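You operate a simulated robot arm through the tools that you are given. There is no shell and no other tool. Be economical: measure what you need, move in short steps, check, and stop when the job is done.

You are at the controls of a simulated two-armed robot. One attempt, no reset.

## Task
Dip the brass sleeve in grease, hold the grooved pulley steady and push the sleeve home.
Fine: work on the mat; grease from the pot before the fit; pulley from the yellow tray, then into the wooden tray.
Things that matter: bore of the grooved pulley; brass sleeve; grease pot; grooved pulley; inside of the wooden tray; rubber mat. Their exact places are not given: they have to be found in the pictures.

It is judged by the outcome, as a careful person would: the job done as asked, and still so three seconds after it is handed in. It fails if anything else is knocked over, pushed out of place, dropped, spilled or broken.

## Robot
Two 7-joint arms with two-finger parallel grippers on one trunk, on a base that drives. Base frame: it is fixed to the floor where the robot stands at the start and does not move with it; the origin is under the middle of the robot, x ahead of it, y to its left, z up. Readings come in m, degrees, newtons and seconds.
The left shoulder is at the start at [0.07, 0.163, 1.22], the right one opposite. With the tool pointing down near the work surface each hand reaches from about 0.38 to 0.88 m from the robot's upright axis, wherever it stands, measured 20 degrees to its own side. Places, roughly: bore of the grooved pulley [0.7, 0.1, 0.9]; grease pot [0.7, 0.2, 0.9]; grooved pulley (8x8x4 cm) [0.7, 0.1, 0.9]; inside of the wooden tray [0.7, 0.6, 0.9]; rubber mat [0.5, 0.2, 0.9]. Payload 3.43 kg a hand.
The tool frame of a hand sits at the grasp point between the pads (the TCP): z along the fingers, y along the line on which they close. The tips reach 0.034 m beyond it. The gripper opens to 0.128 m. The fingers are 0.024 m wide and 0.012 m thick; the gripper's body (0.048 by 0.13 m) begins 0.096 m behind the TCP.
Orientation is that of the tool frame in the base frame, as a unit quaternion [w, x, y, z]. With the fingers straight down and closing along the base's y, the tool's x points along the base's -x, its y along +y and its z along -z.

## Interface
- The arms move only by the tool jog_arm. It takes "left_moves", "right_moves" or both (then of equal length, played together; a hand with none holds still); each is a list of rows, each a list of 7 numbers: the shift along the tool's x, y, z in m, then the turn, a rotation vector about the tool's x, y, z in degrees, then the opening, from 0 (shut) to 1 (fully open). In form: [[dx, dy, dz, wx, wy, wz, fingers], ...]. A call has 1 to 10 rows; each row shifts and turns the commanded pose from where the row before left it, along the tool's axes as they then stand. Rows are played at 5 a second. More than 0.05 m and 8.6 degrees between two rows, or a gripper value outside its range, and nothing of the call is played. Where a pose cannot be reached the arm comes as near as it can. A force on the tool above 40 N (or 10 N above the force at the start of the call, whichever is more), or a blocked arm, ends the call early, and 0.2 s more pass. Each finger travels about 0.153 m/s and halts on what it meets, pressing with about 28 N; the grip force reading is that of the motor and also rises with nothing between the fingers. The clock runs only during rows and for 0.2 s after the last one: add rows that do not move to give the fingers time. It gives the time, the measured TCP pose, the force on the tool (base axes), the opening and the grip force at its end, in the units of the frame above (readings bear some noise), with the torque about the TCP (base axes, N m) and any sound that the robot's microphone picked up.
- Cameras (640 x 400 px; columns grow to the right, rows downward): "scene" is now at [0.1417, 0.0277, 1.4337]; the picture's right is [0.37, -0.93, 0.00], its down [-0.54, -0.21, -0.81] and it looks along [0.76, 0.30, -0.58] (base axes); focal length 236 px, centre (320, 200). "left" rides on the left gripper at [0.076, 0.011, -0.16] in its tool frame; the picture's right is [-0.15, 0.99, 0.00], its down [-0.88, -0.13, -0.46] and it looks along [-0.45, -0.07, 0.89] (tool axes); focal length 234 px, centre (320, 200). "right" rides on the right gripper at [0.076, -0.011, -0.16] in its tool frame; the picture's right is [0.15, 0.99, 0.00], its down [-0.88, 0.13, -0.46] and it looks along [-0.45, 0.07, 0.89] (tool axes); focal length 234 px, centre (320, 200).
- capture(camera): a new picture of that camera. No time passes.
- lift_body(by): slides the trunk up (or, below 0, down) by that many m; the arms and the scene camera ride with it, the base frame stays. It gives what a move gives, with no picture.
- roll_base(legs): drives the robot by 1 to 6 legs, each [ahead, left, turn to the left] in m, m and degrees, along the robot's own axes; the way and the turn of a leg run together, so that a leg with both is an arc; at most 1.5 m and 180 degrees a leg. The arms and the cameras ride along, it lands a little off, and it stops where it bumps. It gives what a move gives.
- aim_head(pan, tilt): turns the head with the scene camera to pan (to the left, within 86 degrees either way) and tilt (down, from -29 to 69), counted from straight ahead of the robot. It gives what a move gives.
- measure_at(camera, pixels): for up to 12 pixels [column, row] of the newest picture of that camera ("zoom" is the newest enlarged one), the place [x, y, z] in the base frame of the surface seen there, good to about 0.002 m, but the place of the scene camera against the robot may be out by one fixed shift of up to 0.025 m in any direction. No time passes.
- enlarge(camera, box): a new picture of the part [left, top, right, bottom] of that camera's present view, enlarged. No time passes.
- job_done(): hands the job in; it is judged then, once.

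Keep the steps short. Do not move on a guess: measure, check each grasp and each placing, and mend mistakes. In all there are 80 turns and 70 pictures (those below and enlarged ones count). Leave the grippers open and the arms clear of the work at the hand-in unless told otherwise, and finish with a single line.

The tools are called after "Emit:" as a command line: name --argument value ..., lists and objects as JSON in quotes. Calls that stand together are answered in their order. jog_arm: Moves the arms, as the interface text tells. Its arguments: {"type":"object","properties":{"left_moves":{"type":"array","items":{"type":"array","items":{"type":"number"}}},"right_moves":{"type":"array","items":{"type":"array","items":{"type":"number"}}}},"required":[]} The other tools are called the same way: lift_body (by) slides the trunk up or down; roll_base (legs) drives the base; aim_head (pan, tilt) turns the head that bears the scene camera; capture (camera) takes a picture; measure_at (camera, pixels) gives the place of the surface under pixels of a picture; enlarge (camera, box) takes an enlarged picture of a part of a camera's view; job_done () hands the job in.

At the start:

```text
t: 0.0
left_ee_pos: [0.5698, 0.4547, 1.2193]
left_tool_rot: [0.0, 0.0, 1.0, 0.0]
left_contact_force: [0.6, 0.2, 0.4]
left_moment: [-0.02, 0.01, 0.0]
left_width: 0.128
left_gripper_force: 0.0
right_ee_pos: [0.6107, -0.0527, 1.1839]
right_tool_rot: [0.0, 0.0, 1.0, -0.001]
right_contact_force: [0.6, -0.2, -1.0]
right_moment: [0.02, 0.03, 0.01]
right_width: 0.1283
right_gripper_force: 0.1
trunk travel left (down, up): [-0.7, 0.24]
robot x, y, heading: [0.0, 0.0023, -0.2]
head pan, tilt: [21.6, 35.5]
```

scene: 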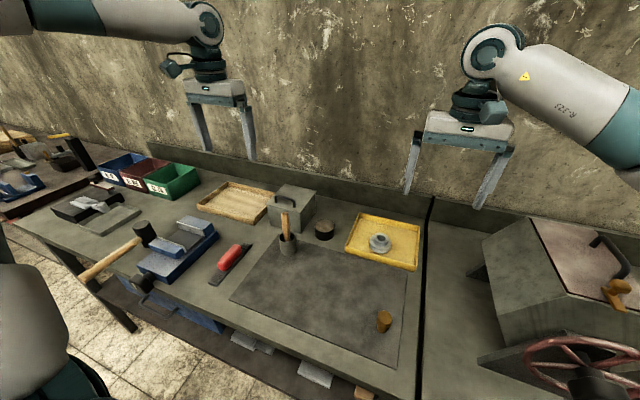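
right: 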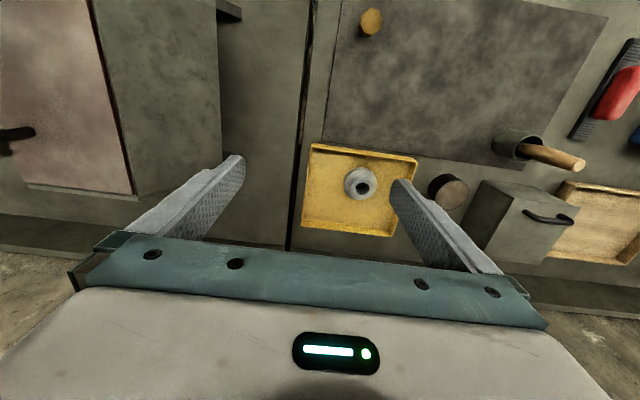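
left: 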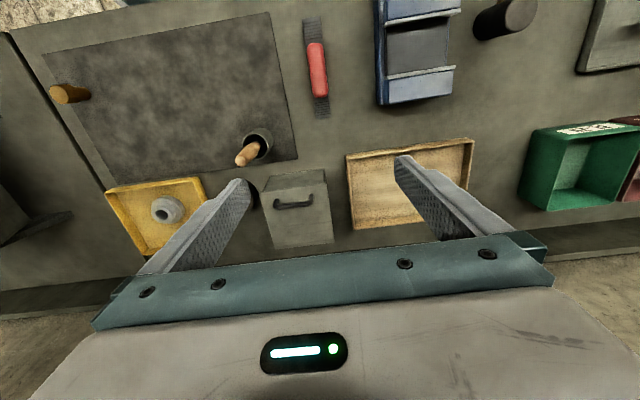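

I see the yellow tray with the pulley at (380,243), a brass piece at (384,321), a cup with a stick at (288,240), and a dark round pot at (324,229). I'll enlarge these first.

Emit:
enlarge --camera "scene" --box '[230, 170, 440, 350]'

Emit:
enlarge --camera "right" --box '[290, 0, 610, 250]'

Emit:
measure_at --camera "right" --pixels '[[371, 14], [371, 30], [360, 176], [347, 184], [375, 184], [360, 199], [361, 187], [450, 190], [450, 180], [515, 138], [575, 163], [320, 225]]'

Emit:
measure_at --camera "scene" --pixels '[[384, 314], [384, 326], [380, 238], [324, 222], [324, 232], [289, 245], [230, 200], [233, 296], [394, 364], [264, 240], [405, 285], [360, 250]]'

```text
2.22 times, centred on (335, 260) of scene
```

zoom: 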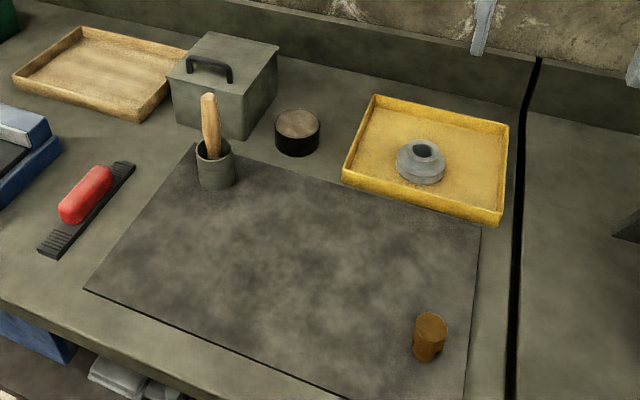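

```text
1.60 times, centred on (450, 125) of right
```

zoom: 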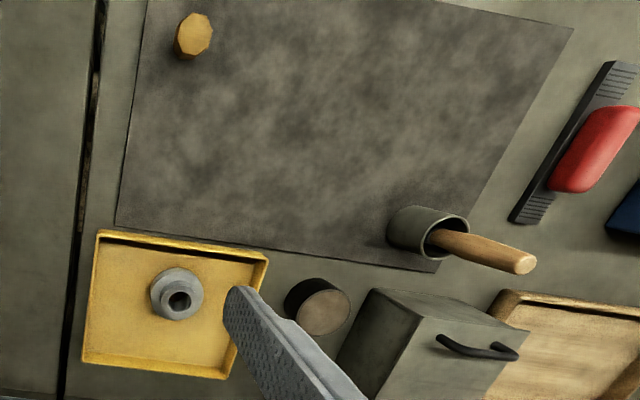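

```text
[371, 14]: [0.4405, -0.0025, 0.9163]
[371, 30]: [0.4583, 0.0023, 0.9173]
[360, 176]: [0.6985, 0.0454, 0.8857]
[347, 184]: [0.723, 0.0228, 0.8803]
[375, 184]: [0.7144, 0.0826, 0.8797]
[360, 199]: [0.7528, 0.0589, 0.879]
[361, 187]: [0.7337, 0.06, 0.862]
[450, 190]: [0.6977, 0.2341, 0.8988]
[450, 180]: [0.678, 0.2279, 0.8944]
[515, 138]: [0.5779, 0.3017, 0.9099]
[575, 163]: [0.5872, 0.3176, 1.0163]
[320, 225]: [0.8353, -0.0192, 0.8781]
```

```text
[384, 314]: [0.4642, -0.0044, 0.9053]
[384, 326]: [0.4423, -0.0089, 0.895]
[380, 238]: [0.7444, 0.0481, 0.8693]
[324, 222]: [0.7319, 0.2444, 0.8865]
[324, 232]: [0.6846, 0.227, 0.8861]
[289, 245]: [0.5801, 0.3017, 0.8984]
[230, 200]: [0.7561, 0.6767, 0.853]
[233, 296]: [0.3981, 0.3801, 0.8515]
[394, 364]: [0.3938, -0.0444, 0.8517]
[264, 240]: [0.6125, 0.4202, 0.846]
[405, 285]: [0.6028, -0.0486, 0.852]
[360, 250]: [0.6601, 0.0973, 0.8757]
```

The hand-camera readings put the sleeve's top at about (0.45, 0.00, 0.917), the dark tin at (0.70, 0.235) and the pulley at (0.73, 0.055). Next I'll bring the right hand above the sleeve and the left hand nearer to the pulley and pot for a closer look.

Emit:
jog_arm --right_moves '[[0.04, 0.013, 0.025, 0, 0, 0, 1], [0.04, 0.013, 0.025, 0, 0, 0, 1], [0.04, 0.013, 0.025, 0, 0, 0, 1], [0.04, 0.013, 0.025, 0, 0, 0, 1], [0, 0, 0, 0, 0, 0, 1]]' --left_moves '[[-0.014, -0.04, 0.015, 0, 0, 0, 1], [-0.014, -0.04, 0.015, 0, 0, 0, 1], [-0.014, -0.04, 0.015, 0, 0, 0, 1], [-0.014, -0.04, 0.015, 0, 0, 0, 1], [-0.014, -0.04, 0.015, 0, 0, 0, 1]]'

Emit:
capture --camera "right"

Emit:
capture --camera "left"

```text
t: 1.2
left_ee_pos: [0.6441, 0.2524, 1.1443]
left_tool_rot: [-0.001, -0.001, 1.0, 0.0]
left_contact_force: [0.3, -0.4, 0.2]
left_moment: [0.0, 0.07, 0.0]
left_width: 0.1281
left_gripper_force: 0.1
right_ee_pos: [0.4519, -0.0007, 1.0816]
right_tool_rot: [-0.001, -0.001, 1.0, 0.0]
right_contact_force: [1.1, 0.4, 0.5]
right_moment: [0.01, 0.03, 0.05]
right_width: 0.1279
right_gripper_force: 0.0
trunk travel left (down, up): [-0.7, 0.24]
robot x, y, heading: [-0.0006, -0.0008, 0.2]
head pan, tilt: [21.6, 35.5]
```

```text
64 pictures are left
```

right: 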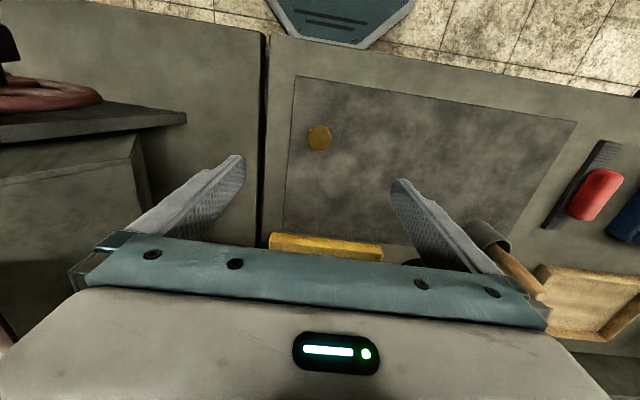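

```text
63 pictures are left
```

left: 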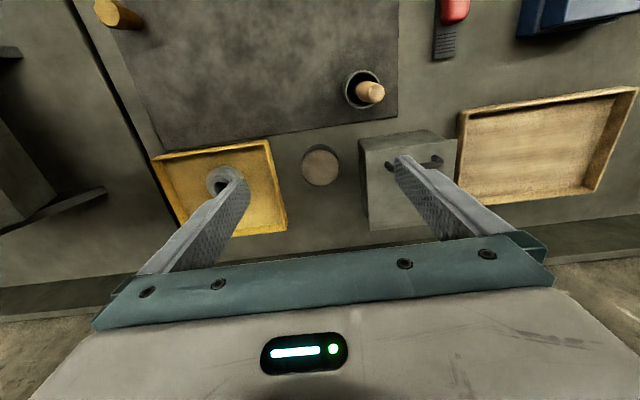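

The sleeve is at (319,138) in the right view and the tin at (320,165) in the left view. I'll enlarge both.

Emit:
enlarge --camera "right" --box '[279, 113, 359, 163]'

Emit:
measure_at --camera "zoom" --pixels '[[320, 200], [240, 200], [400, 200], [320, 120], [320, 270], [250, 260], [390, 130], [320, 160], [280, 200], [360, 200], [320, 240], [500, 300]]'

Emit:
enlarge --camera "left" --box '[256, 120, 384, 200]'

Emit:
measure_at --camera "left" --pixels '[[320, 152], [306, 167], [320, 166], [336, 167], [320, 182], [210, 180], [222, 168], [238, 175], [218, 182], [222, 202], [208, 222], [355, 80]]'

```text
8.00 times, centred on (319, 138) of right
```

zoom: 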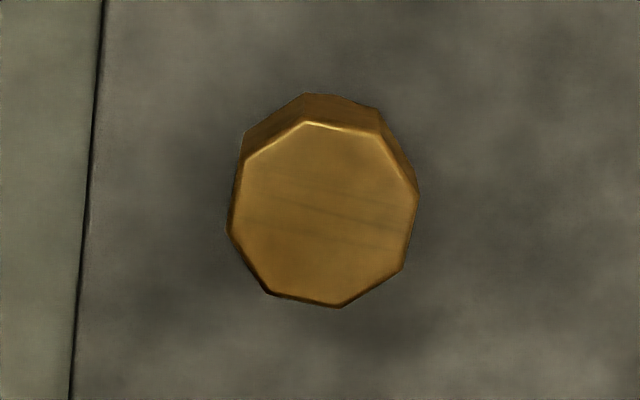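

```text
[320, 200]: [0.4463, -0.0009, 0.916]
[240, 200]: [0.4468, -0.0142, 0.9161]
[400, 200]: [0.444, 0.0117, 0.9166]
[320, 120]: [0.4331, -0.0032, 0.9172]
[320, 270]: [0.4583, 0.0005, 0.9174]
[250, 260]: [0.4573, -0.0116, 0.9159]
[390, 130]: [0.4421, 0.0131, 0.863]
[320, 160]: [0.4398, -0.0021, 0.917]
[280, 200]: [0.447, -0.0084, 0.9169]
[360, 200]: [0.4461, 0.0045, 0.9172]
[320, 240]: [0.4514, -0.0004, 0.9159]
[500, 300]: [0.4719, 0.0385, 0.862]
```

```text
5.00 times, centred on (320, 160) of left
```

zoom: 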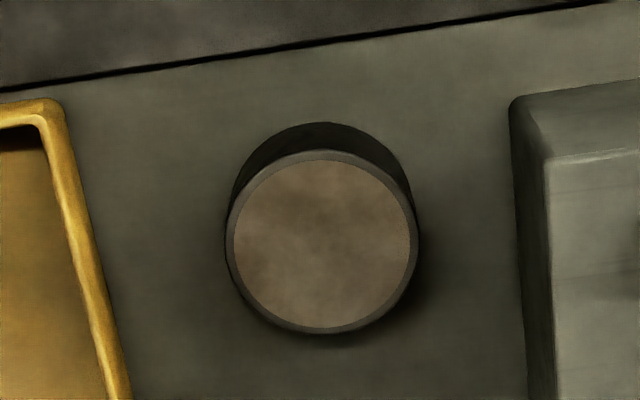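

```text
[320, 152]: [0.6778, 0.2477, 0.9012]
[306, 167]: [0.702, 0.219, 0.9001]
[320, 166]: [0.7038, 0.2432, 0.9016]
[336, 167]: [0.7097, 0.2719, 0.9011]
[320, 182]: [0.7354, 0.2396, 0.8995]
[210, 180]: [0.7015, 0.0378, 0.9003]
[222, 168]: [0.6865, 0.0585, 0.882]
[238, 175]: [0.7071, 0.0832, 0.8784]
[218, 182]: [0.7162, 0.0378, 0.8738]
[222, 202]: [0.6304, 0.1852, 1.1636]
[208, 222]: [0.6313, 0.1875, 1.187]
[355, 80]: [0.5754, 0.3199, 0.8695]
```

The sleeve's centre is (0.4465, 0.000) with its top at 0.9165 and a diameter of about 31 mm. The tin's centre is (0.7055, 0.243) and its rim is at 0.901. I'll yaw the right hand 90° so it closes along x, leaving room for the left hand later, and move the left hand over the pulley.

Emit:
jog_arm --right_moves '[[0, 0, 0, 0, 0, -8.5, 1], [0, 0, 0, 0, 0, -8.5, 1], [0, 0, 0, 0, 0, -8.5, 1], [0, 0, 0, 0, 0, -8.5, 1], [0, 0, 0, 0, 0, -8.5, 1], [0, 0, 0, 0, 0, -8.5, 1], [0, 0, 0, 0, 0, -8.5, 1], [0, 0, 0, 0, 0, -8.5, 1], [0, 0, 0, 0, 0, -8.5, 1], [0, 0, 0, 0, 0, -8.5, 1]]' --left_moves '[[-0.01, -0.025, 0, 0, 0, 0, 1], [-0.01, -0.025, 0, 0, 0, 0, 1], [-0.01, -0.025, 0, 0, 0, 0, 1], [-0.01, -0.025, 0, 0, 0, 0, 1], [-0.01, -0.025, 0, 0, 0, 0, 1], [-0.01, -0.025, 0, 0, 0, 0, 1], [-0.01, -0.025, 0, 0, 0, 0, 1], [-0.01, -0.022, 0, 0, 0, 0, 1], [-0.01, 0, 0, 0, 0, 0, 1], [0, 0, 0, 0, 0, 0, 1]]'

Emit:
capture --camera "left"

```text
t: 3.4
left_ee_pos: [0.6328, 0.1888, 1.1406]
left_tool_rot: [0.001, 0.0, 1.0, -0.001]
left_contact_force: [-0.5, -1.5, -0.2]
left_moment: [0.01, 0.01, 0.0]
left_width: 0.128
left_gripper_force: 0.0
left hand out of reach, approached as far as the arm can: row 2, 3, 4, 5, 6, 7, 8, 9
right_ee_pos: [0.4523, -0.0015, 1.0883]
right_tool_rot: [0.004, -0.676, 0.737, -0.004]
right_contact_force: [1.0, -0.3, -0.6]
right_moment: [-0.01, 0.01, 0.03]
right_width: 0.1281
right_gripper_force: 0.0
trunk travel left (down, up): [-0.7, 0.24]
robot x, y, heading: [0.0013, 0.0035, -0.2]
head pan, tilt: [21.6, 35.5]
```

```text
60 pictures are left
```

left: 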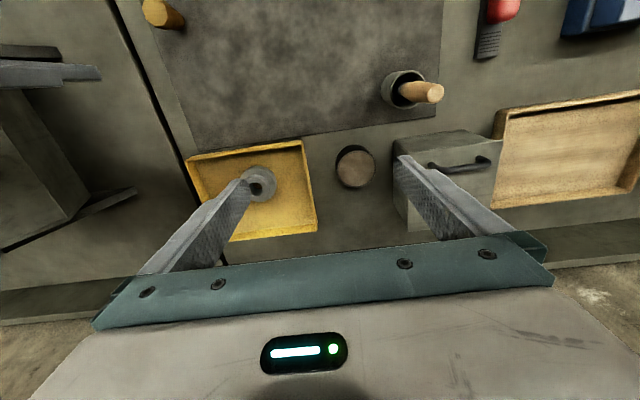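

The left arm ran out of reach at that height, so I'll lower it, since lower should reach further. The right hand finishes its yaw and lowers over the sleeve to TCP z ≈ 0.932.

Emit:
jog_arm --right_moves '[[0, 0.0058, 0.03, 0, 0, -5, 1], [0.0, 0, 0.035, 0, 0, 0, 1], [0, 0, 0.035, 0, 0, 0, 1], [0, 0, 0.03, 0, 0, 0, 1], [0, 0, 0, 0, 0, 0, 1]]' --left_moves '[[0, 0, 0.025, 0, 0, 0, 1], [0, 0, 0.025, 0, 0, 0, 1], [0, 0, 0.025, 0, 0, 0, 1], [0, 0, 0.025, 0, 0, 0, 1], [0, 0, 0, 0, 0, 0, 1]]'

Emit:
capture --camera "right"

```text
t: 4.5
left_ee_pos: [0.62, 0.2285, 1.0473]
left_tool_rot: [0.008, -0.017, 1.0, -0.004]
left_contact_force: [0.5, -0.1, 0.4]
left_moment: [0.07, -0.01, 0.01]
left_width: 0.128
left_gripper_force: 0.1
left hand out of reach, approached as far as the arm can: row 4
right_ee_pos: [0.4811, 0.0242, 1.0216]
right_tool_rot: [-0.057, 0.716, -0.693, 0.062]
right_contact_force: [0.3, 0.3, 0.0]
right_moment: [0.09, 0.01, 0.02]
right_width: 0.1282
right_gripper_force: 0.0
trunk travel left (down, up): [-0.7, 0.24]
robot x, y, heading: [0.0119, 0.004, 1.8]
head pan, tilt: [21.6, 35.5]
stopped in row 5 (right hand): the arm was blocked; the commanded pose is now the measured one
```

```text
59 pictures are left
```

right: 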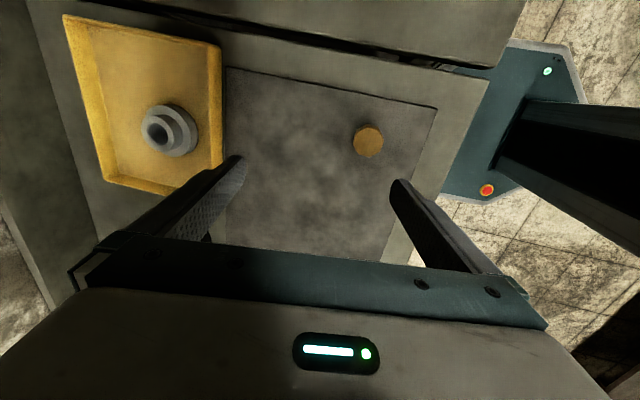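

The right arm was blocked and the robot got nudged a little. I'll look around for what it touched.

Emit:
aim_head --pan -25 --tilt 35

Emit:
capture --camera "scene"

```text
t: 5.7
left_ee_pos: [0.6214, 0.2288, 1.0474]
left_tool_rot: [0.009, -0.016, 1.0, -0.005]
left_contact_force: [0.3, -0.3, 0.6]
left_moment: [0.0, 0.02, 0.0]
left_width: 0.128
left_gripper_force: 0.1
right_ee_pos: [0.4806, 0.0248, 1.0215]
right_tool_rot: [-0.057, 0.716, -0.693, 0.061]
right_contact_force: [0.1, 0.6, 0.8]
right_moment: [0.01, -0.01, -0.01]
right_width: 0.1281
right_gripper_force: 0.0
trunk travel left (down, up): [-0.7, 0.24]
robot x, y, heading: [0.0138, 0.0033, 2.1]
head pan, tilt: [-25.0, 35.0]
```

```text
58 pictures are left
```

scene: 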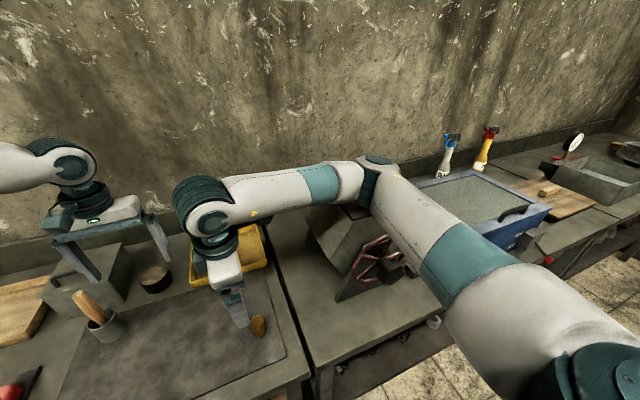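

The right elbow is resting near the machine on the right. I'll raise both hands, then drive the robot to its left so the right arm clears the machine. From there the right hand can reach pulley, sleeve and pot, and the left hand can reach the wooden tray.

Emit:
jog_arm --right_moves '[[0, 0, -0.04, 0, 0, 0, 1], [0, 0, -0.04, 0, 0, 0, 1], [0, 0, -0.04, 0, 0, 0, 1], [0, 0, 0, 0, 0, 0, 1]]' --left_moves '[[0.02, 0, -0.04, 0, 0, 0, 1], [0.02, 0, -0.04, 0, 0, 0, 1], [0.02, 0, -0.04, 0, 0, 0, 1], [0, 0, 0, 0, 0, 0, 1]]'

Emit:
roll_base --legs '[[0, 0.38, -2]]'

Emit:
capture --camera "scene"

```text
t: 6.7
left_ee_pos: [0.5758, 0.2203, 1.1575]
left_tool_rot: [-0.001, -0.016, 1.0, 0.0]
left_contact_force: [0.8, 0.3, -1.0]
left_moment: [-0.01, 0.05, -0.04]
left_width: 0.1278
left_gripper_force: 0.1
right_ee_pos: [0.4776, 0.0159, 1.122]
right_tool_rot: [-0.046, 0.717, -0.694, 0.044]
right_contact_force: [1.2, 0.8, 0.7]
right_moment: [0.01, 0.06, -0.02]
right_width: 0.1279
right_gripper_force: 0.0
trunk travel left (down, up): [-0.7, 0.24]
robot x, y, heading: [0.0141, 0.004, 2.0]
head pan, tilt: [-25.0, 35.0]
```

```text
t: 9.1
left_ee_pos: [0.572, 0.5823, 1.1581]
left_tool_rot: [0.0, -0.001, 1.0, -0.001]
left_contact_force: [-0.5, -0.3, -0.6]
left_moment: [0.03, 0.01, -0.04]
left_width: 0.1282
left_gripper_force: 0.0
right_ee_pos: [0.467, 0.3808, 1.1247]
right_tool_rot: [0.047, -0.705, 0.706, -0.047]
right_contact_force: [0.4, 0.6, 0.6]
right_moment: [0.02, -0.03, 0.02]
right_width: 0.1279
right_gripper_force: 0.2
trunk travel left (down, up): [-0.7, 0.24]
robot x, y, heading: [0.0071, 0.3851, 0.3]
head pan, tilt: [-25.0, 35.0]
```

```text
57 pictures are left
```

scene: 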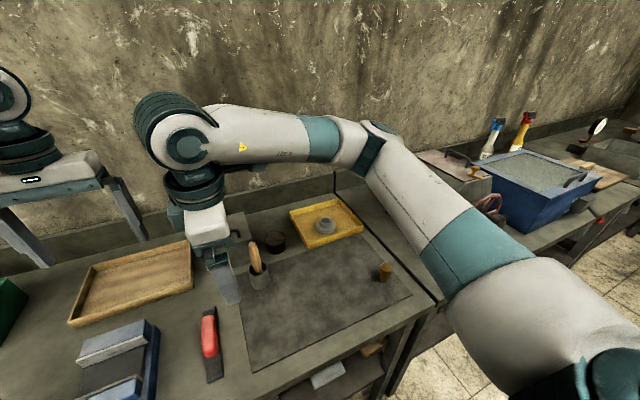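

The way is clear now. The right hand is tilted about 7.6° about its own x, so I'll correct that and move over the pulley for a look.

Emit:
jog_arm --right_moves '[[0.0, 0, 0, -7.6, 0, 0, 1], [0.035, -0.026, 0.004, 0, 0, 0, 1], [0.035, -0.026, 0.004, 0, 0, 0, 1], [0.035, -0.026, 0.004, 0, 0, 0, 1], [0.035, -0.026, 0.004, 0, 0, 0, 1], [0.035, -0.026, 0.004, 0, 0, 0, 1], [0.035, -0.026, 0.004, 0, 0, 0, 1], [0.035, -0.026, 0.004, 0, 0, 0, 1], [0.035, -0.026, 0.004, 0, 0, 0, 1], [0.035, -0.026, 0.004, 0, 0, 0, 1]]'

Emit:
capture --camera "right"

```text
t: 11.3
left_ee_pos: [0.5723, 0.5815, 1.1591]
left_tool_rot: [0.001, -0.001, 1.0, -0.001]
left_contact_force: [-0.5, 0.4, -0.4]
left_moment: [0.01, 0.03, 0.0]
left_width: 0.1282
left_gripper_force: 0.0
right_ee_pos: [0.435, 0.2214, 1.1057]
right_tool_rot: [0.001, -0.706, 0.708, 0.0]
right_contact_force: [-0.6, 0.2, 0.0]
right_moment: [0.0, -0.03, 0.0]
right_width: 0.128
right_gripper_force: 0.0
right hand out of reach, approached as far as the arm can: row 2, 3, 4, 5, 6, 7, 8, 9, 10
trunk travel left (down, up): [-0.7, 0.24]
robot x, y, heading: [0.0058, 0.3816, 0.2]
head pan, tilt: [-25.0, 35.0]
```

```text
56 pictures are left
```

right: 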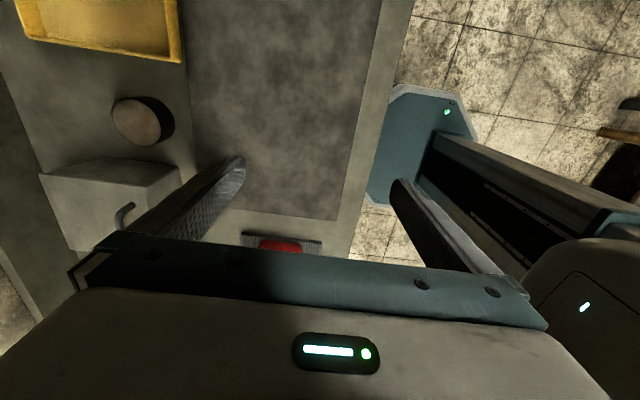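

With this yaw the right arm loses reach, so I'll turn it back to its natural yaw. In the same call I'll test the side-on yaw on the left hand, which will hold the pulley from the side.

Emit:
jog_arm --right_moves '[[0, 0, 0, 0, 0, 8.5, 1], [0, 0, 0, 0, 0, 8.5, 1], [0, 0, 0, 0, 0, 8.5, 1], [0, 0, 0, 0, 0, 8.5, 1], [0, 0, 0, 0, 0, 8.5, 1], [0, 0, 0, 0, 0, 8.5, 1], [0, 0, 0, 0, 0, 8.5, 1], [0, 0, 0, 0, 0, 8.5, 1], [0, 0, 0, 0, 0, 8.5, 1], [0, 0, 0, 0, 0, 8.5, 1]]' --left_moves '[[0, 0, 0, 0, 0, -8.5, 1], [0, 0, 0, 0, 0, -8.5, 1], [0, 0, 0, 0, 0, -8.5, 1], [0, 0, 0, 0, 0, -8.5, 1], [0, 0, 0, 0, 0, -8.5, 1], [0, 0, 0, 0, 0, -8.5, 1], [0, 0, 0, 0, 0, -8.5, 1], [0, 0, 0, 0, 0, -8.5, 1], [0, 0, 0, 0, 0, -8.5, 1], [0, 0, 0, 0, 0, -8.5, 1]]'

```text
t: 13.5
left_ee_pos: [0.5729, 0.5823, 1.158]
left_tool_rot: [0.0, -0.677, 0.736, -0.001]
left_contact_force: [0.8, 0.5, 0.2]
left_moment: [-0.02, 0.02, -0.01]
left_width: 0.128
left_gripper_force: 0.0
right_ee_pos: [0.4338, 0.22, 1.1053]
right_tool_rot: [-0.001, -0.043, 0.999, 0.0]
right_contact_force: [0.0, -0.4, 0.2]
right_moment: [-0.04, 0.02, 0.03]
right_width: 0.1282
right_gripper_force: 0.0
trunk travel left (down, up): [-0.7, 0.24]
robot x, y, heading: [0.008, 0.385, 0.1]
head pan, tilt: [-25.0, 35.0]
```

The left yaw works. Next I tilt the left hand so its fingers point to the right and down, while the right hand goes over the pulley.

Emit:
jog_arm --right_moves '[[0, 0, 0, 0, 0, 5, 1], [-0.035, -0.02, 0, 0, 0, 0, 1], [-0.035, -0.02, 0, 0, 0, 0, 1], [-0.035, -0.02, 0, 0, 0, 0, 1], [-0.035, -0.02, 0, 0, 0, 0, 1], [-0.035, -0.02, 0, 0, 0, 0, 1], [-0.035, -0.02, 0, 0, 0, 0, 1], [-0.035, -0.02, 0, 0, 0, 0, 1], [-0.035, -0.02, 0, 0, 0, 0, 1], [0, 0, 0, 0, 0, 0, 1]]' --left_moves '[[0, 0, 0, 0, 0, -5, 1], [0, 0, 0, 0, 8, 0, 1], [0, 0, 0, 0, 8, 0, 1], [0, 0, 0, 0, 8, 0, 1], [0, 0, 0, 0, 8, 0, 1], [0, 0, 0, 0, 8, 0, 1], [0, 0, 0, 0, 8, 0, 1], [0, 0, 0, 0, 8, 0, 1], [0, 0, 0, 0, 8, 0, 1], [0, 0, 0, 0, 0, 0, 1]]'

Emit:
capture --camera "right"

Emit:
capture --camera "scene"

```text
t: 15.7
left_ee_pos: [0.5731, 0.5822, 1.1592]
left_tool_rot: [0.374, 0.599, -0.599, 0.377]
left_contact_force: [0.5, 0.5, -0.3]
left_moment: [-0.01, -0.03, 0.0]
left_width: 0.1278
left_gripper_force: 0.0
right_ee_pos: [0.7121, 0.0617, 1.1083]
right_tool_rot: [0.0, 0.0, 1.0, 0.0]
right_contact_force: [-0.2, -0.4, 0.2]
right_moment: [0.02, -0.01, 0.0]
right_width: 0.1282
right_gripper_force: 0.0
trunk travel left (down, up): [-0.7, 0.24]
robot x, y, heading: [0.0051, 0.3848, 0.1]
head pan, tilt: [-25.0, 35.0]
```

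```text
55 pictures are left
```

right: 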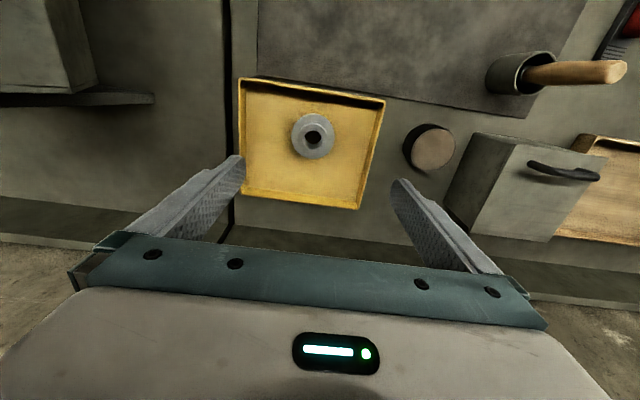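

```text
54 pictures are left
```

scene: 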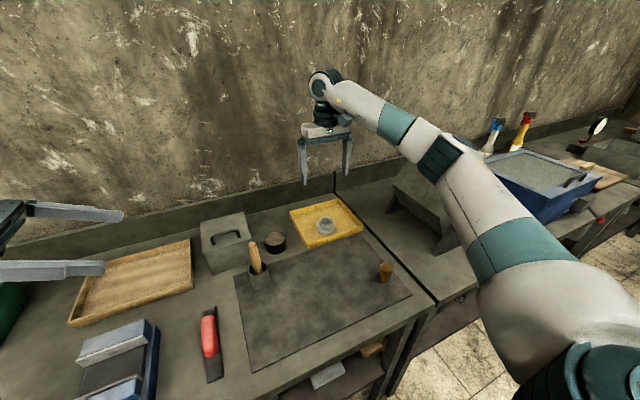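

Both poses work. I'll enlarge the pulley at (313,136) in the right view and measure it.

Emit:
enlarge --camera "right" --box '[233, 86, 393, 186]'

Emit:
measure_at --camera "zoom" --pixels '[[320, 206], [233, 200], [409, 200], [320, 115], [320, 290], [278, 205], [362, 205], [320, 160], [320, 250], [100, 100], [580, 150], [60, 300]]'

Emit:
measure_at --camera "right" --pixels '[[243, 82], [384, 102], [358, 207], [246, 200], [313, 88], [300, 205], [245, 140], [372, 155], [270, 150], [350, 150], [320, 180], [330, 60]]'

```text
4.00 times, centred on (313, 136) of right
```

zoom: 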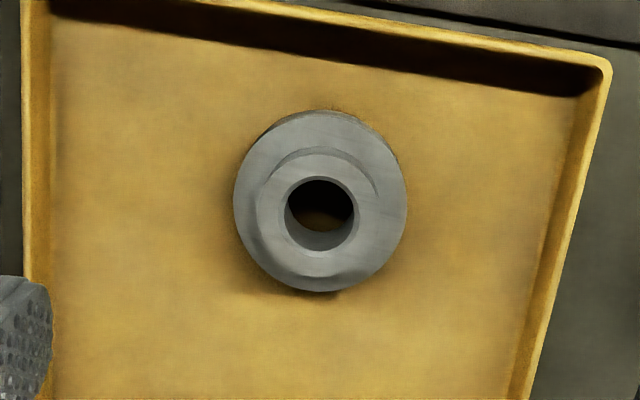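

```text
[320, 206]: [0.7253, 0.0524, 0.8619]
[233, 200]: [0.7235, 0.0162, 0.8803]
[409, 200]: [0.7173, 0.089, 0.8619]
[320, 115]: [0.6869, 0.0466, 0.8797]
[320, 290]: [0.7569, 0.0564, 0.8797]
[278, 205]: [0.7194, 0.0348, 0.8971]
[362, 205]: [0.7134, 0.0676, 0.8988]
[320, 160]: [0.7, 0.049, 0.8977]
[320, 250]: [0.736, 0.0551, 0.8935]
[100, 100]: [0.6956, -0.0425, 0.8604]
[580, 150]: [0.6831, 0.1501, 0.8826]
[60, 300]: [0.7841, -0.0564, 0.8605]
```

```text
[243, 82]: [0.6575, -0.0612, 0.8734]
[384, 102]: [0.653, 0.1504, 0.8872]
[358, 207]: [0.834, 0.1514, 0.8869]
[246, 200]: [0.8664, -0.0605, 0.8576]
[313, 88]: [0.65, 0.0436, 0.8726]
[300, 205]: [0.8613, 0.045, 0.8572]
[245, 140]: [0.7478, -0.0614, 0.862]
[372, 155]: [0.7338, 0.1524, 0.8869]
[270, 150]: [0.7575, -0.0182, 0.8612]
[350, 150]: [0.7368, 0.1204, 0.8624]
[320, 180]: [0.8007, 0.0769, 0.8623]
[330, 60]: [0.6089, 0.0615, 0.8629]
```

The pulley's centre is about (0.72, 0.051). Its flange is about 71 mm across with its top at 0.880, and the hub is about 49 mm across with its top at 0.898. The bore looks like about 27 mm, narrower than the sleeve's 31 mm head, so I'll check the sleeve's side profile.

Emit:
enlarge --camera "scene" --box '[345, 247, 425, 297]'

Emit:
enlarge --camera "scene" --box '[285, 202, 365, 252]'

```text
8.00 times, centred on (385, 272) of scene
```

zoom: 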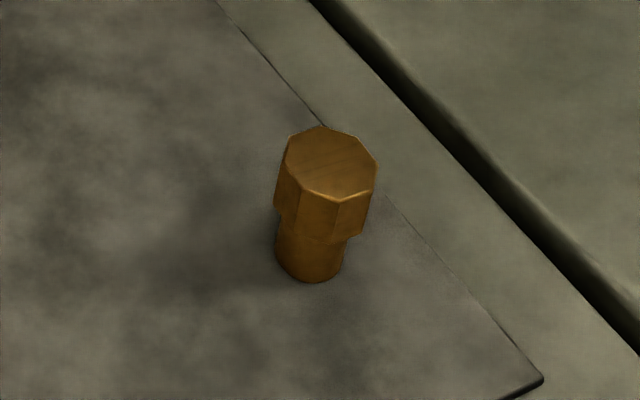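

```text
8.00 times, centred on (325, 227) of scene
```

zoom: 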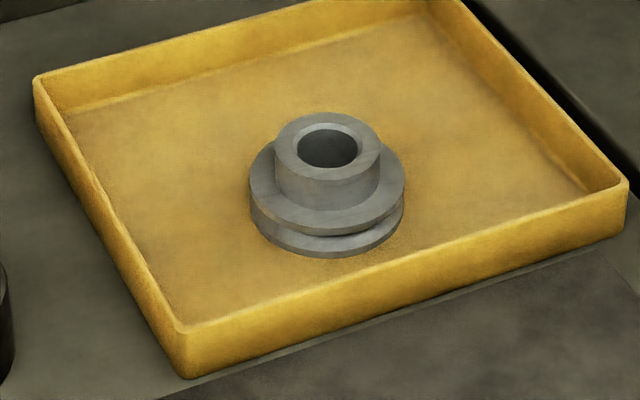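

The sleeve has an octagonal head over a narrower shank with the shank down, and the pulley is a hub above a grooved rim. The octagon's flats are square to the y closing direction. Next I lower the right hand over the pulley in the tray to TCP z ≈ 0.902.

Emit:
jog_arm --right_moves '[[-0.008, -0.0105, 0.03, 0, 0, 0, 1], [0, 0, 0.045, 0, 0, 0, 1], [0, 0, 0.045, 0, 0, 0, 1], [0, 0, 0.045, 0, 0, 0, 1], [0, 0, 0.02, 0, 0, 0, 1], [0, 0, 0, 0, 0, 0, 1]]'

Emit:
capture --camera "right"

```text
t: 17.1
left_ee_pos: [0.5732, 0.5827, 1.1587]
left_tool_rot: [0.374, 0.6, -0.599, 0.376]
left_contact_force: [0.0, -0.4, -0.2]
left_moment: [-0.02, -0.04, 0.01]
left_width: 0.128
left_gripper_force: 0.1
right_ee_pos: [0.7223, 0.0529, 0.9208]
right_tool_rot: [0.0, -0.001, 1.0, 0.0]
right_contact_force: [-0.3, 0.1, -0.7]
right_moment: [0.02, 0.02, -0.03]
right_width: 0.1283
right_gripper_force: 0.1
trunk travel left (down, up): [-0.7, 0.24]
robot x, y, heading: [0.0051, 0.3842, 0.3]
head pan, tilt: [-25.0, 35.0]
```

```text
50 pictures are left
```

right: 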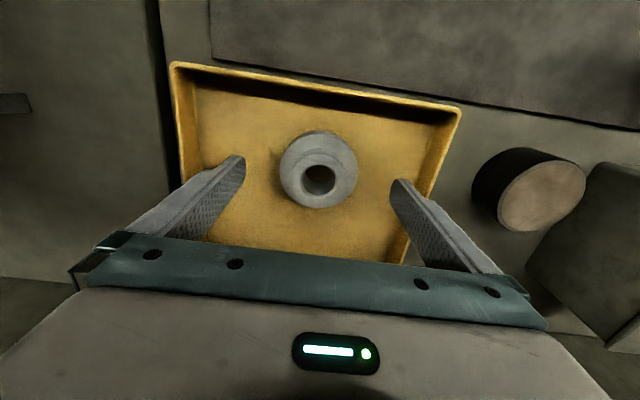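

Emit:
measure_at --camera "right" --pixels '[[318, 162], [300, 180], [339, 180], [318, 198], [281, 172], [356, 172], [318, 132], [318, 206]]'

```text
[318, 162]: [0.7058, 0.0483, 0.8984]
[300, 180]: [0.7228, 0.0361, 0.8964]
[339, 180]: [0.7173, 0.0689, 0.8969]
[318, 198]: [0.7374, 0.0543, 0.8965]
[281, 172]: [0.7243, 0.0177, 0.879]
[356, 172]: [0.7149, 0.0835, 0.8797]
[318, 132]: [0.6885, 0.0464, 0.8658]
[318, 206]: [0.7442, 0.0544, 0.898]
```

The centre is (0.7205, 0.0515), so the hand is on it. I'll lower 19 mm and close.

Emit:
jog_arm --right_moves '[[0.0015, -0.001, 0.019, 0, 0, 0, 1], [0, 0, 0, 0, 0, 0, 1], [0, 0, 0, 0, 0, 0, 0.5], [0, 0, 0, 0, 0, 0, 0.45], [0, 0, 0, 0, 0, 0, 0.45], [0, 0, 0, 0, 0, 0, 0.45]]'

```text
t: 18.5
left_ee_pos: [0.5725, 0.5829, 1.1577]
left_tool_rot: [-0.375, -0.599, 0.6, -0.375]
left_contact_force: [0.1, 0.2, 0.4]
left_moment: [-0.01, 0.05, 0.01]
left_width: 0.128
left_gripper_force: 0.0
right_ee_pos: [0.7206, 0.0525, 0.9036]
right_tool_rot: [0.002, -0.001, 1.0, 0.0]
right_contact_force: [0.3, 1.1, 1.1]
right_moment: [0.01, -0.04, -0.03]
right_width: 0.0718
right_gripper_force: 27.8
trunk travel left (down, up): [-0.7, 0.24]
robot x, y, heading: [0.008, 0.3824, 0.1]
head pan, tilt: [-25.0, 35.0]
```

The hand has gripped the rim at 72 mm with 28 N. I'll lift 0.10 m and look.

Emit:
jog_arm --right_moves '[[0, 0, -0.02, 0, 0, 0, 0.45], [0, 0, -0.03, 0, 0, 0, 0.45], [0, 0, -0.03, 0, 0, 0, 0.45], [0, 0, -0.02, 0, 0, 0, 0.45], [0, 0, 0, 0, 0, 0, 0.45]]'

Emit:
capture --camera "right"

Emit:
measure_at --camera "right" --pixels '[[480, 30], [250, 60], [560, 190]]'

```text
t: 19.7
left_ee_pos: [0.5739, 0.5834, 1.159]
left_tool_rot: [0.375, 0.599, -0.599, 0.377]
left_contact_force: [0.5, -0.3, 0.6]
left_moment: [0.03, 0.0, 0.0]
left_width: 0.1277
left_gripper_force: 0.1
right_ee_pos: [0.7208, 0.0492, 1.0044]
right_tool_rot: [0.0, 0.0, 1.0, 0.0]
right_contact_force: [-0.1, -0.1, -2.5]
right_moment: [-0.02, -0.02, 0.0]
right_width: 0.072
right_gripper_force: 27.8
trunk travel left (down, up): [-0.7, 0.24]
robot x, y, heading: [0.0061, 0.3836, -0.1]
head pan, tilt: [-25.0, 35.0]
```

```text
49 pictures are left
```

right: 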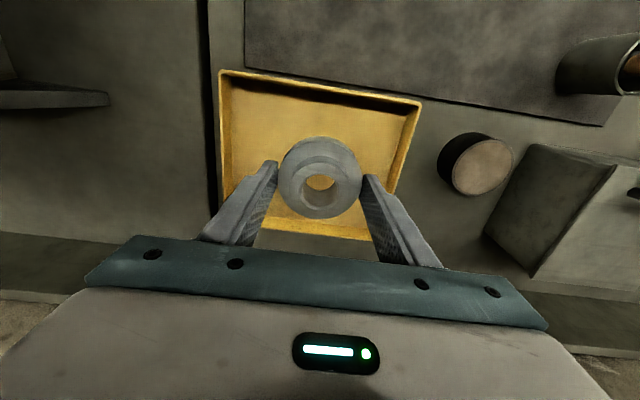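

```text
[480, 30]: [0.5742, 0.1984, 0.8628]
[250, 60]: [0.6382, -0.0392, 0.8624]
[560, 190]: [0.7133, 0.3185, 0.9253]
```

The pulley is held squarely. Now I carry it over the mat to about (0.46, 0.14).

Emit:
jog_arm --right_moves '[[0.037, 0.013, 0, 0, 0, 0, 0.45], [0.037, 0.013, 0, 0, 0, 0, 0.45], [0.037, 0.013, 0, 0, 0, 0, 0.45], [0.037, 0.013, 0, 0, 0, 0, 0.45], [0.037, 0.013, 0, 0, 0, 0, 0.45], [0.037, 0.013, 0, 0, 0, 0, 0.45], [0.037, 0.013, 0, 0, 0, 0, 0.45], [0, 0, 0.04, 0, 0, 0, 0.45], [0, 0, 0.03, 0, 0, 0, 0.45], [0, 0, 0, 0, 0, 0, 0.45]]'

Emit:
capture --camera "scene"

```text
t: 21.9
left_ee_pos: [0.5716, 0.5836, 1.1585]
left_tool_rot: [-0.375, -0.599, 0.599, -0.376]
left_contact_force: [0.8, 0.0, 0.5]
left_moment: [0.0, 0.0, 0.0]
left_width: 0.1281
left_gripper_force: 0.1
right_ee_pos: [0.463, 0.1413, 0.9312]
right_tool_rot: [0.001, 0.001, 1.0, -0.001]
right_contact_force: [-0.8, 0.1, -0.7]
right_moment: [-0.01, -0.01, -0.02]
right_width: 0.0714
right_gripper_force: 28.4
trunk travel left (down, up): [-0.7, 0.24]
robot x, y, heading: [0.0076, 0.3811, 0.2]
head pan, tilt: [-25.0, 35.0]
```

```text
48 pictures are left
```

scene: 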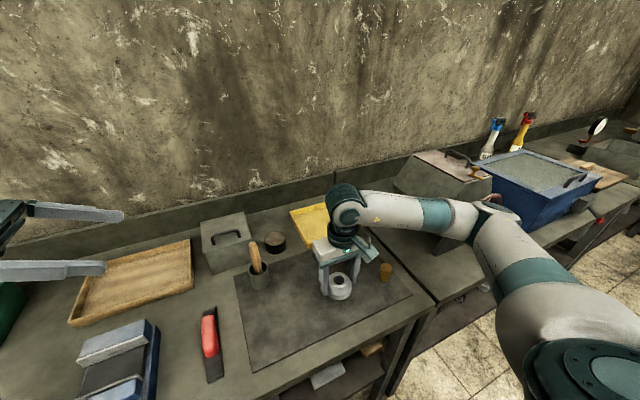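

Emit:
jog_arm --right_moves '[[0, 0, 0.022, 0, 0, 0, 0.45], [0, 0, 0.002, 0, 0, 0, 0.45], [0, 0, 0.002, 0, 0, 0, 0.45], [0, 0, 0, 0, 0, 0, 0.45]]'

Emit:
capture --camera "right"

```text
t: 22.9
left_ee_pos: [0.5724, 0.5818, 1.1595]
left_tool_rot: [0.374, 0.6, -0.599, 0.376]
left_contact_force: [1.0, 0.5, -0.3]
left_moment: [0.0, -0.01, 0.01]
left_width: 0.128
left_gripper_force: 0.0
right_ee_pos: [0.4629, 0.1413, 0.9049]
right_tool_rot: [0.0, 0.0, 1.0, 0.0]
right_contact_force: [0.7, -0.1, -2.0]
right_moment: [0.0, 0.02, -0.02]
right_width: 0.0715
right_gripper_force: 27.7
trunk travel left (down, up): [-0.7, 0.24]
robot x, y, heading: [0.0085, 0.3832, 0.2]
head pan, tilt: [-25.0, 35.0]
```

```text
47 pictures are left
```

right: 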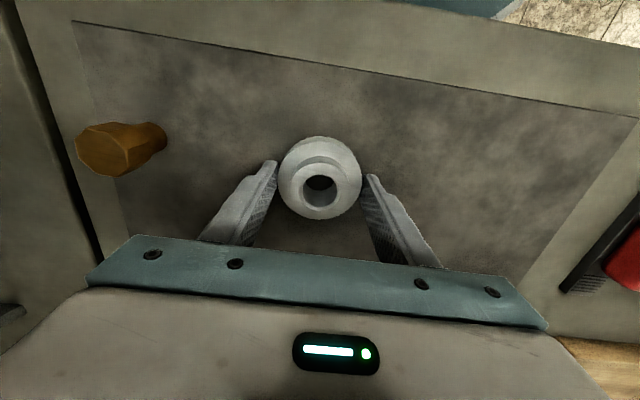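

It still hangs (−2 N), so I'll ease down a millimetre or two more until it rests.

Emit:
jog_arm --right_moves '[[0, 0, 0.001, 0, 0, 0, 0.45], [0, 0, 0, 0, 0, 0, 0.45]]'

Emit:
jog_arm --right_moves '[[0, 0, 0.001, 0, 0, 0, 0.45], [0, 0, 0, 0, 0, 0, 0.45]]'

```text
t: 23.5
left_ee_pos: [0.5714, 0.5827, 1.1587]
left_tool_rot: [0.374, 0.6, -0.599, 0.377]
left_contact_force: [0.3, 0.2, 0.8]
left_moment: [-0.01, -0.03, 0.02]
left_width: 0.1278
left_gripper_force: 0.0
right_ee_pos: [0.4628, 0.1409, 0.904]
right_tool_rot: [0.001, 0.0, 1.0, 0.0]
right_contact_force: [0.5, -0.6, 1.1]
right_moment: [0.04, -0.07, -0.06]
right_width: 0.0713
right_gripper_force: 28.0
trunk travel left (down, up): [-0.7, 0.24]
robot x, y, heading: [0.004, 0.3849, -0.0]
head pan, tilt: [-25.0, 35.0]
```

```text
t: 24.1
left_ee_pos: [0.5726, 0.5816, 1.1587]
left_tool_rot: [0.374, 0.6, -0.599, 0.377]
left_contact_force: [-0.3, 0.5, 0.3]
left_moment: [-0.01, 0.0, 0.01]
left_width: 0.128
left_gripper_force: 0.1
right_ee_pos: [0.4615, 0.1411, 0.9049]
right_tool_rot: [0.001, 0.0, 1.0, -0.001]
right_contact_force: [2.3, -1.7, 10.2]
right_moment: [0.08, 0.28, -0.05]
right_width: 0.0714
right_gripper_force: 27.9
trunk travel left (down, up): [-0.7, 0.24]
robot x, y, heading: [0.008, 0.387, 0.1]
head pan, tilt: [-25.0, 35.0]
```

It has landed (10 N). I'll relax 1 mm, open, and rise.

Emit:
jog_arm --right_moves '[[0, 0, -0.001, 0, 0, 0, 0.45], [0, 0, 0, 0, 0, 0, 0.8], [0, 0, 0, 0, 0, 0, 0.8], [0, 0, -0.03, 0, 0, 0, 0.8], [0, 0, -0.04, 0, 0, 0, 0.8], [0, 0, -0.04, 0, 0, 0, 0.8], [0, 0, 0, 0, 0, 0, 0.8]]'

Emit:
capture --camera "right"

Emit:
measure_at --camera "right" --pixels '[[625, 200], [600, 240]]'

```text
t: 25.7
left_ee_pos: [0.5723, 0.5816, 1.1585]
left_tool_rot: [-0.375, -0.599, 0.599, -0.376]
left_contact_force: [0.6, -0.5, 0.1]
left_moment: [-0.01, 0.0, 0.01]
left_width: 0.1281
left_gripper_force: 0.1
right_ee_pos: [0.4607, 0.1406, 1.0151]
right_tool_rot: [0.001, 0.0, 1.0, 0.0]
right_contact_force: [0.4, 0.0, 0.0]
right_moment: [0.0, -0.01, 0.01]
right_width: 0.1024
right_gripper_force: 0.0
trunk travel left (down, up): [-0.7, 0.24]
robot x, y, heading: [0.0044, 0.3865, 0.3]
head pan, tilt: [-25.0, 35.0]
```

```text
46 pictures are left
```

right: 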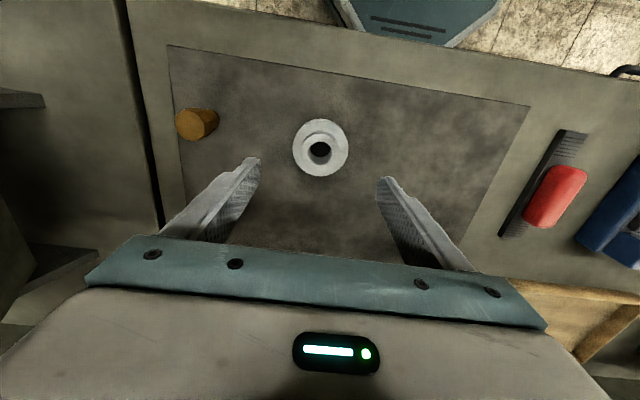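

```text
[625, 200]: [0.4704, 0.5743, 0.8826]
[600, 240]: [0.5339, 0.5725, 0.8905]
```

The pulley sits on the mat. Next the right hand goes over the sleeve to z ≈ 0.95.

Emit:
jog_arm --right_moves '[[0.0035, -0.035, 0, 0, 0, 0, 0.8], [0.0035, -0.035, 0, 0, 0, 0, 0.8], [0.0035, -0.035, 0, 0, 0, 0, 0.8], [0.0035, -0.036, 0, 0, 0, 0, 0.7], [0, 0, 0.035, 0, 0, 0, 0.6], [0, 0, 0.03, 0, 0, 0, 0.6], [0, 0, 0, 0, 0, 0, 0.6]]'

Emit:
measure_at --camera "right" --pixels '[[555, 195], [515, 225]]'

Emit:
capture --camera "right"

```text
t: 27.3
left_ee_pos: [0.5724, 0.5818, 1.159]
left_tool_rot: [0.374, 0.6, -0.599, 0.376]
left_contact_force: [0.6, 0.0, 0.1]
left_moment: [0.02, -0.04, 0.01]
left_width: 0.1281
left_gripper_force: 0.1
right_ee_pos: [0.4461, -0.0001, 0.9504]
right_tool_rot: [0.001, -0.002, 1.0, -0.001]
right_contact_force: [0.3, -0.1, -0.5]
right_moment: [0.01, 0.01, 0.01]
right_width: 0.0766
right_gripper_force: 0.1
trunk travel left (down, up): [-0.7, 0.24]
robot x, y, heading: [0.0079, 0.3798, 0.4]
head pan, tilt: [-25.0, 35.0]
```

```text
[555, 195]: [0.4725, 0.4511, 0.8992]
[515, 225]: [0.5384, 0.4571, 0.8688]
```

```text
45 pictures are left
```

right: 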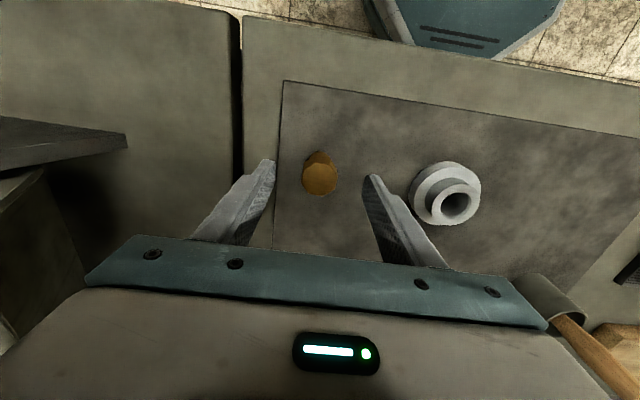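

The sleeve sits between the pads at (320,176). I'll lower to z ≈ 0.929 and close.

Emit:
jog_arm --right_moves '[[0, 0, 0.021, 0, 0, 0, 0.6], [0, 0, 0, 0, 0, 0, 0.6], [0, 0, 0, 0, 0, 0, 0.2], [0, 0, 0, 0, 0, 0, 0.2], [0, 0, 0, 0, 0, 0, 0.2]]'

```text
t: 28.5
left_ee_pos: [0.571, 0.5828, 1.1596]
left_tool_rot: [-0.375, -0.599, 0.6, -0.375]
left_contact_force: [1.1, 0.4, 0.0]
left_moment: [-0.01, 0.03, 0.03]
left_width: 0.1282
left_gripper_force: 0.1
right_ee_pos: [0.4473, 0.0001, 0.9304]
right_tool_rot: [0.0, 0.0, 1.0, 0.001]
right_contact_force: [0.7, -0.1, 0.9]
right_moment: [0.01, -0.04, -0.01]
right_width: 0.0315
right_gripper_force: 28.2
trunk travel left (down, up): [-0.7, 0.24]
robot x, y, heading: [0.0046, 0.3861, 0.0]
head pan, tilt: [-25.0, 35.0]
```

The head is gripped at 31.5 mm. I'll lift and check the sleeve in hand, then travel toward the pot.

Emit:
jog_arm --right_moves '[[0, 0, -0.02, 0, 0, 0, 0.2], [0, 0, -0.04, 0, 0, 0, 0.2], [0, 0, -0.04, 0, 0, 0, 0.2], [0, 0, -0.03, 0, 0, 0, 0.2], [0, 0, 0, 0, 0, 0, 0.2]]'

Emit:
jog_arm --right_moves '[[-0.032, 0.03, 0, 0, 0, 0, 0.2], [-0.032, 0.03, 0, 0, 0, 0, 0.2], [-0.032, 0.03, 0, 0, 0, 0, 0.2], [-0.032, 0.03, 0, 0, 0, 0, 0.2], [-0.032, 0.03, 0, 0, 0, 0, 0.2], [-0.032, 0.03, 0, 0, 0, 0, 0.2], [-0.032, 0.03, 0, 0, 0, 0, 0.2], [-0.034, 0.033, 0, 0, 0, 0, 0.2], [0, 0, 0, 0, 0, 0, 0.2]]'

Emit:
capture --camera "right"

Emit:
capture --camera "scene"

```text
t: 29.7
left_ee_pos: [0.5713, 0.5823, 1.159]
left_tool_rot: [0.374, 0.6, -0.599, 0.376]
left_contact_force: [-0.5, 0.1, 0.2]
left_moment: [0.01, 0.0, -0.01]
left_width: 0.1281
left_gripper_force: 0.1
right_ee_pos: [0.448, -0.0007, 1.0601]
right_tool_rot: [0.001, 0.001, 1.0, 0.0]
right_contact_force: [-0.1, -0.2, -1.4]
right_moment: [-0.02, 0.0, 0.0]
right_width: 0.0309
right_gripper_force: 27.9
trunk travel left (down, up): [-0.7, 0.24]
robot x, y, heading: [0.0093, 0.3839, 0.2]
head pan, tilt: [-25.0, 35.0]
```

```text
t: 31.7
left_ee_pos: [0.5714, 0.5812, 1.1585]
left_tool_rot: [0.374, 0.6, -0.599, 0.377]
left_contact_force: [0.1, 0.1, -0.6]
left_moment: [0.05, 0.04, 0.01]
left_width: 0.1282
left_gripper_force: 0.0
right_ee_pos: [0.7054, 0.2434, 1.058]
right_tool_rot: [0.002, 0.001, 1.0, 0.001]
right_contact_force: [-0.3, -0.2, -1.5]
right_moment: [0.03, 0.01, -0.01]
right_width: 0.0311
right_gripper_force: 28.5
trunk travel left (down, up): [-0.7, 0.24]
robot x, y, heading: [0.0074, 0.3839, 0.3]
head pan, tilt: [-25.0, 35.0]
```

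```text
44 pictures are left
```

right: 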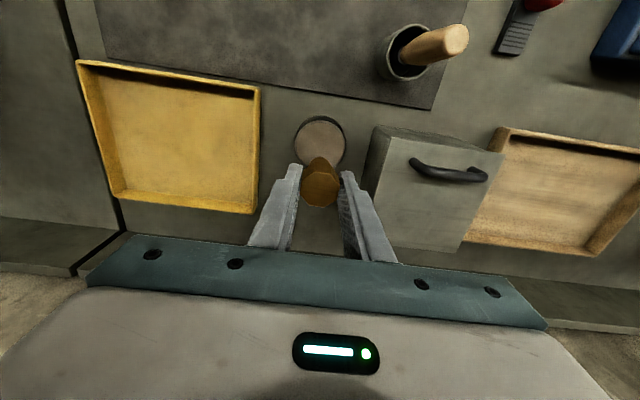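

```text
43 pictures are left
```

scene: 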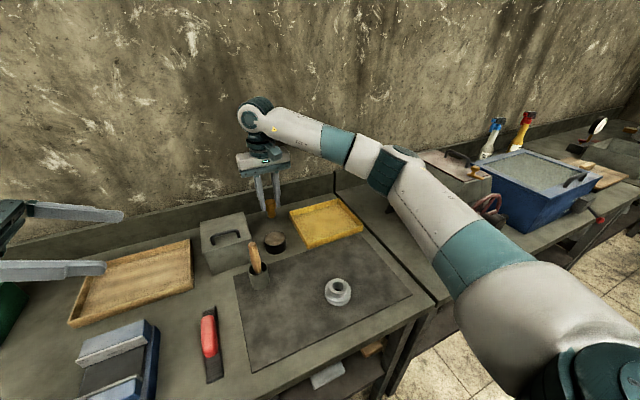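

The sleeve is held straight, shank down, above the tin. I'll measure the tin and the neighbouring box before lowering.

Emit:
measure_at --camera "right" --pixels '[[320, 117], [296, 140], [344, 140], [310, 150], [335, 150], [320, 140], [380, 150], [440, 172], [400, 140], [487, 177], [320, 185], [320, 200]]'

Emit:
enlarge --camera "right" --box '[256, 110, 384, 190]'

```text
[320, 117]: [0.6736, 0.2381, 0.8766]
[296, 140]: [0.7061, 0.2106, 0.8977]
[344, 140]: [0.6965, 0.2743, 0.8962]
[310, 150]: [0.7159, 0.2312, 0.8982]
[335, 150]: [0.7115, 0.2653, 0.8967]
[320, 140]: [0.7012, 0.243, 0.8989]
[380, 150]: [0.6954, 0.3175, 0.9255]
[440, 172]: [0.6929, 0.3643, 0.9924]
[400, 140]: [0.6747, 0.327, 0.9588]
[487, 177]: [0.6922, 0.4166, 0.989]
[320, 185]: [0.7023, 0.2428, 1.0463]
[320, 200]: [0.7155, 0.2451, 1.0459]
```

```text
5.00 times, centred on (320, 150) of right
```

zoom: 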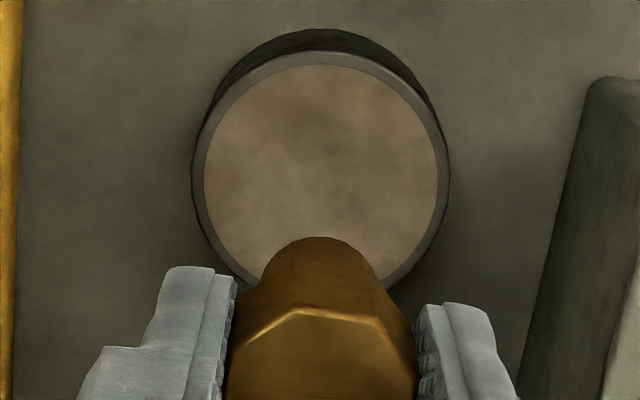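

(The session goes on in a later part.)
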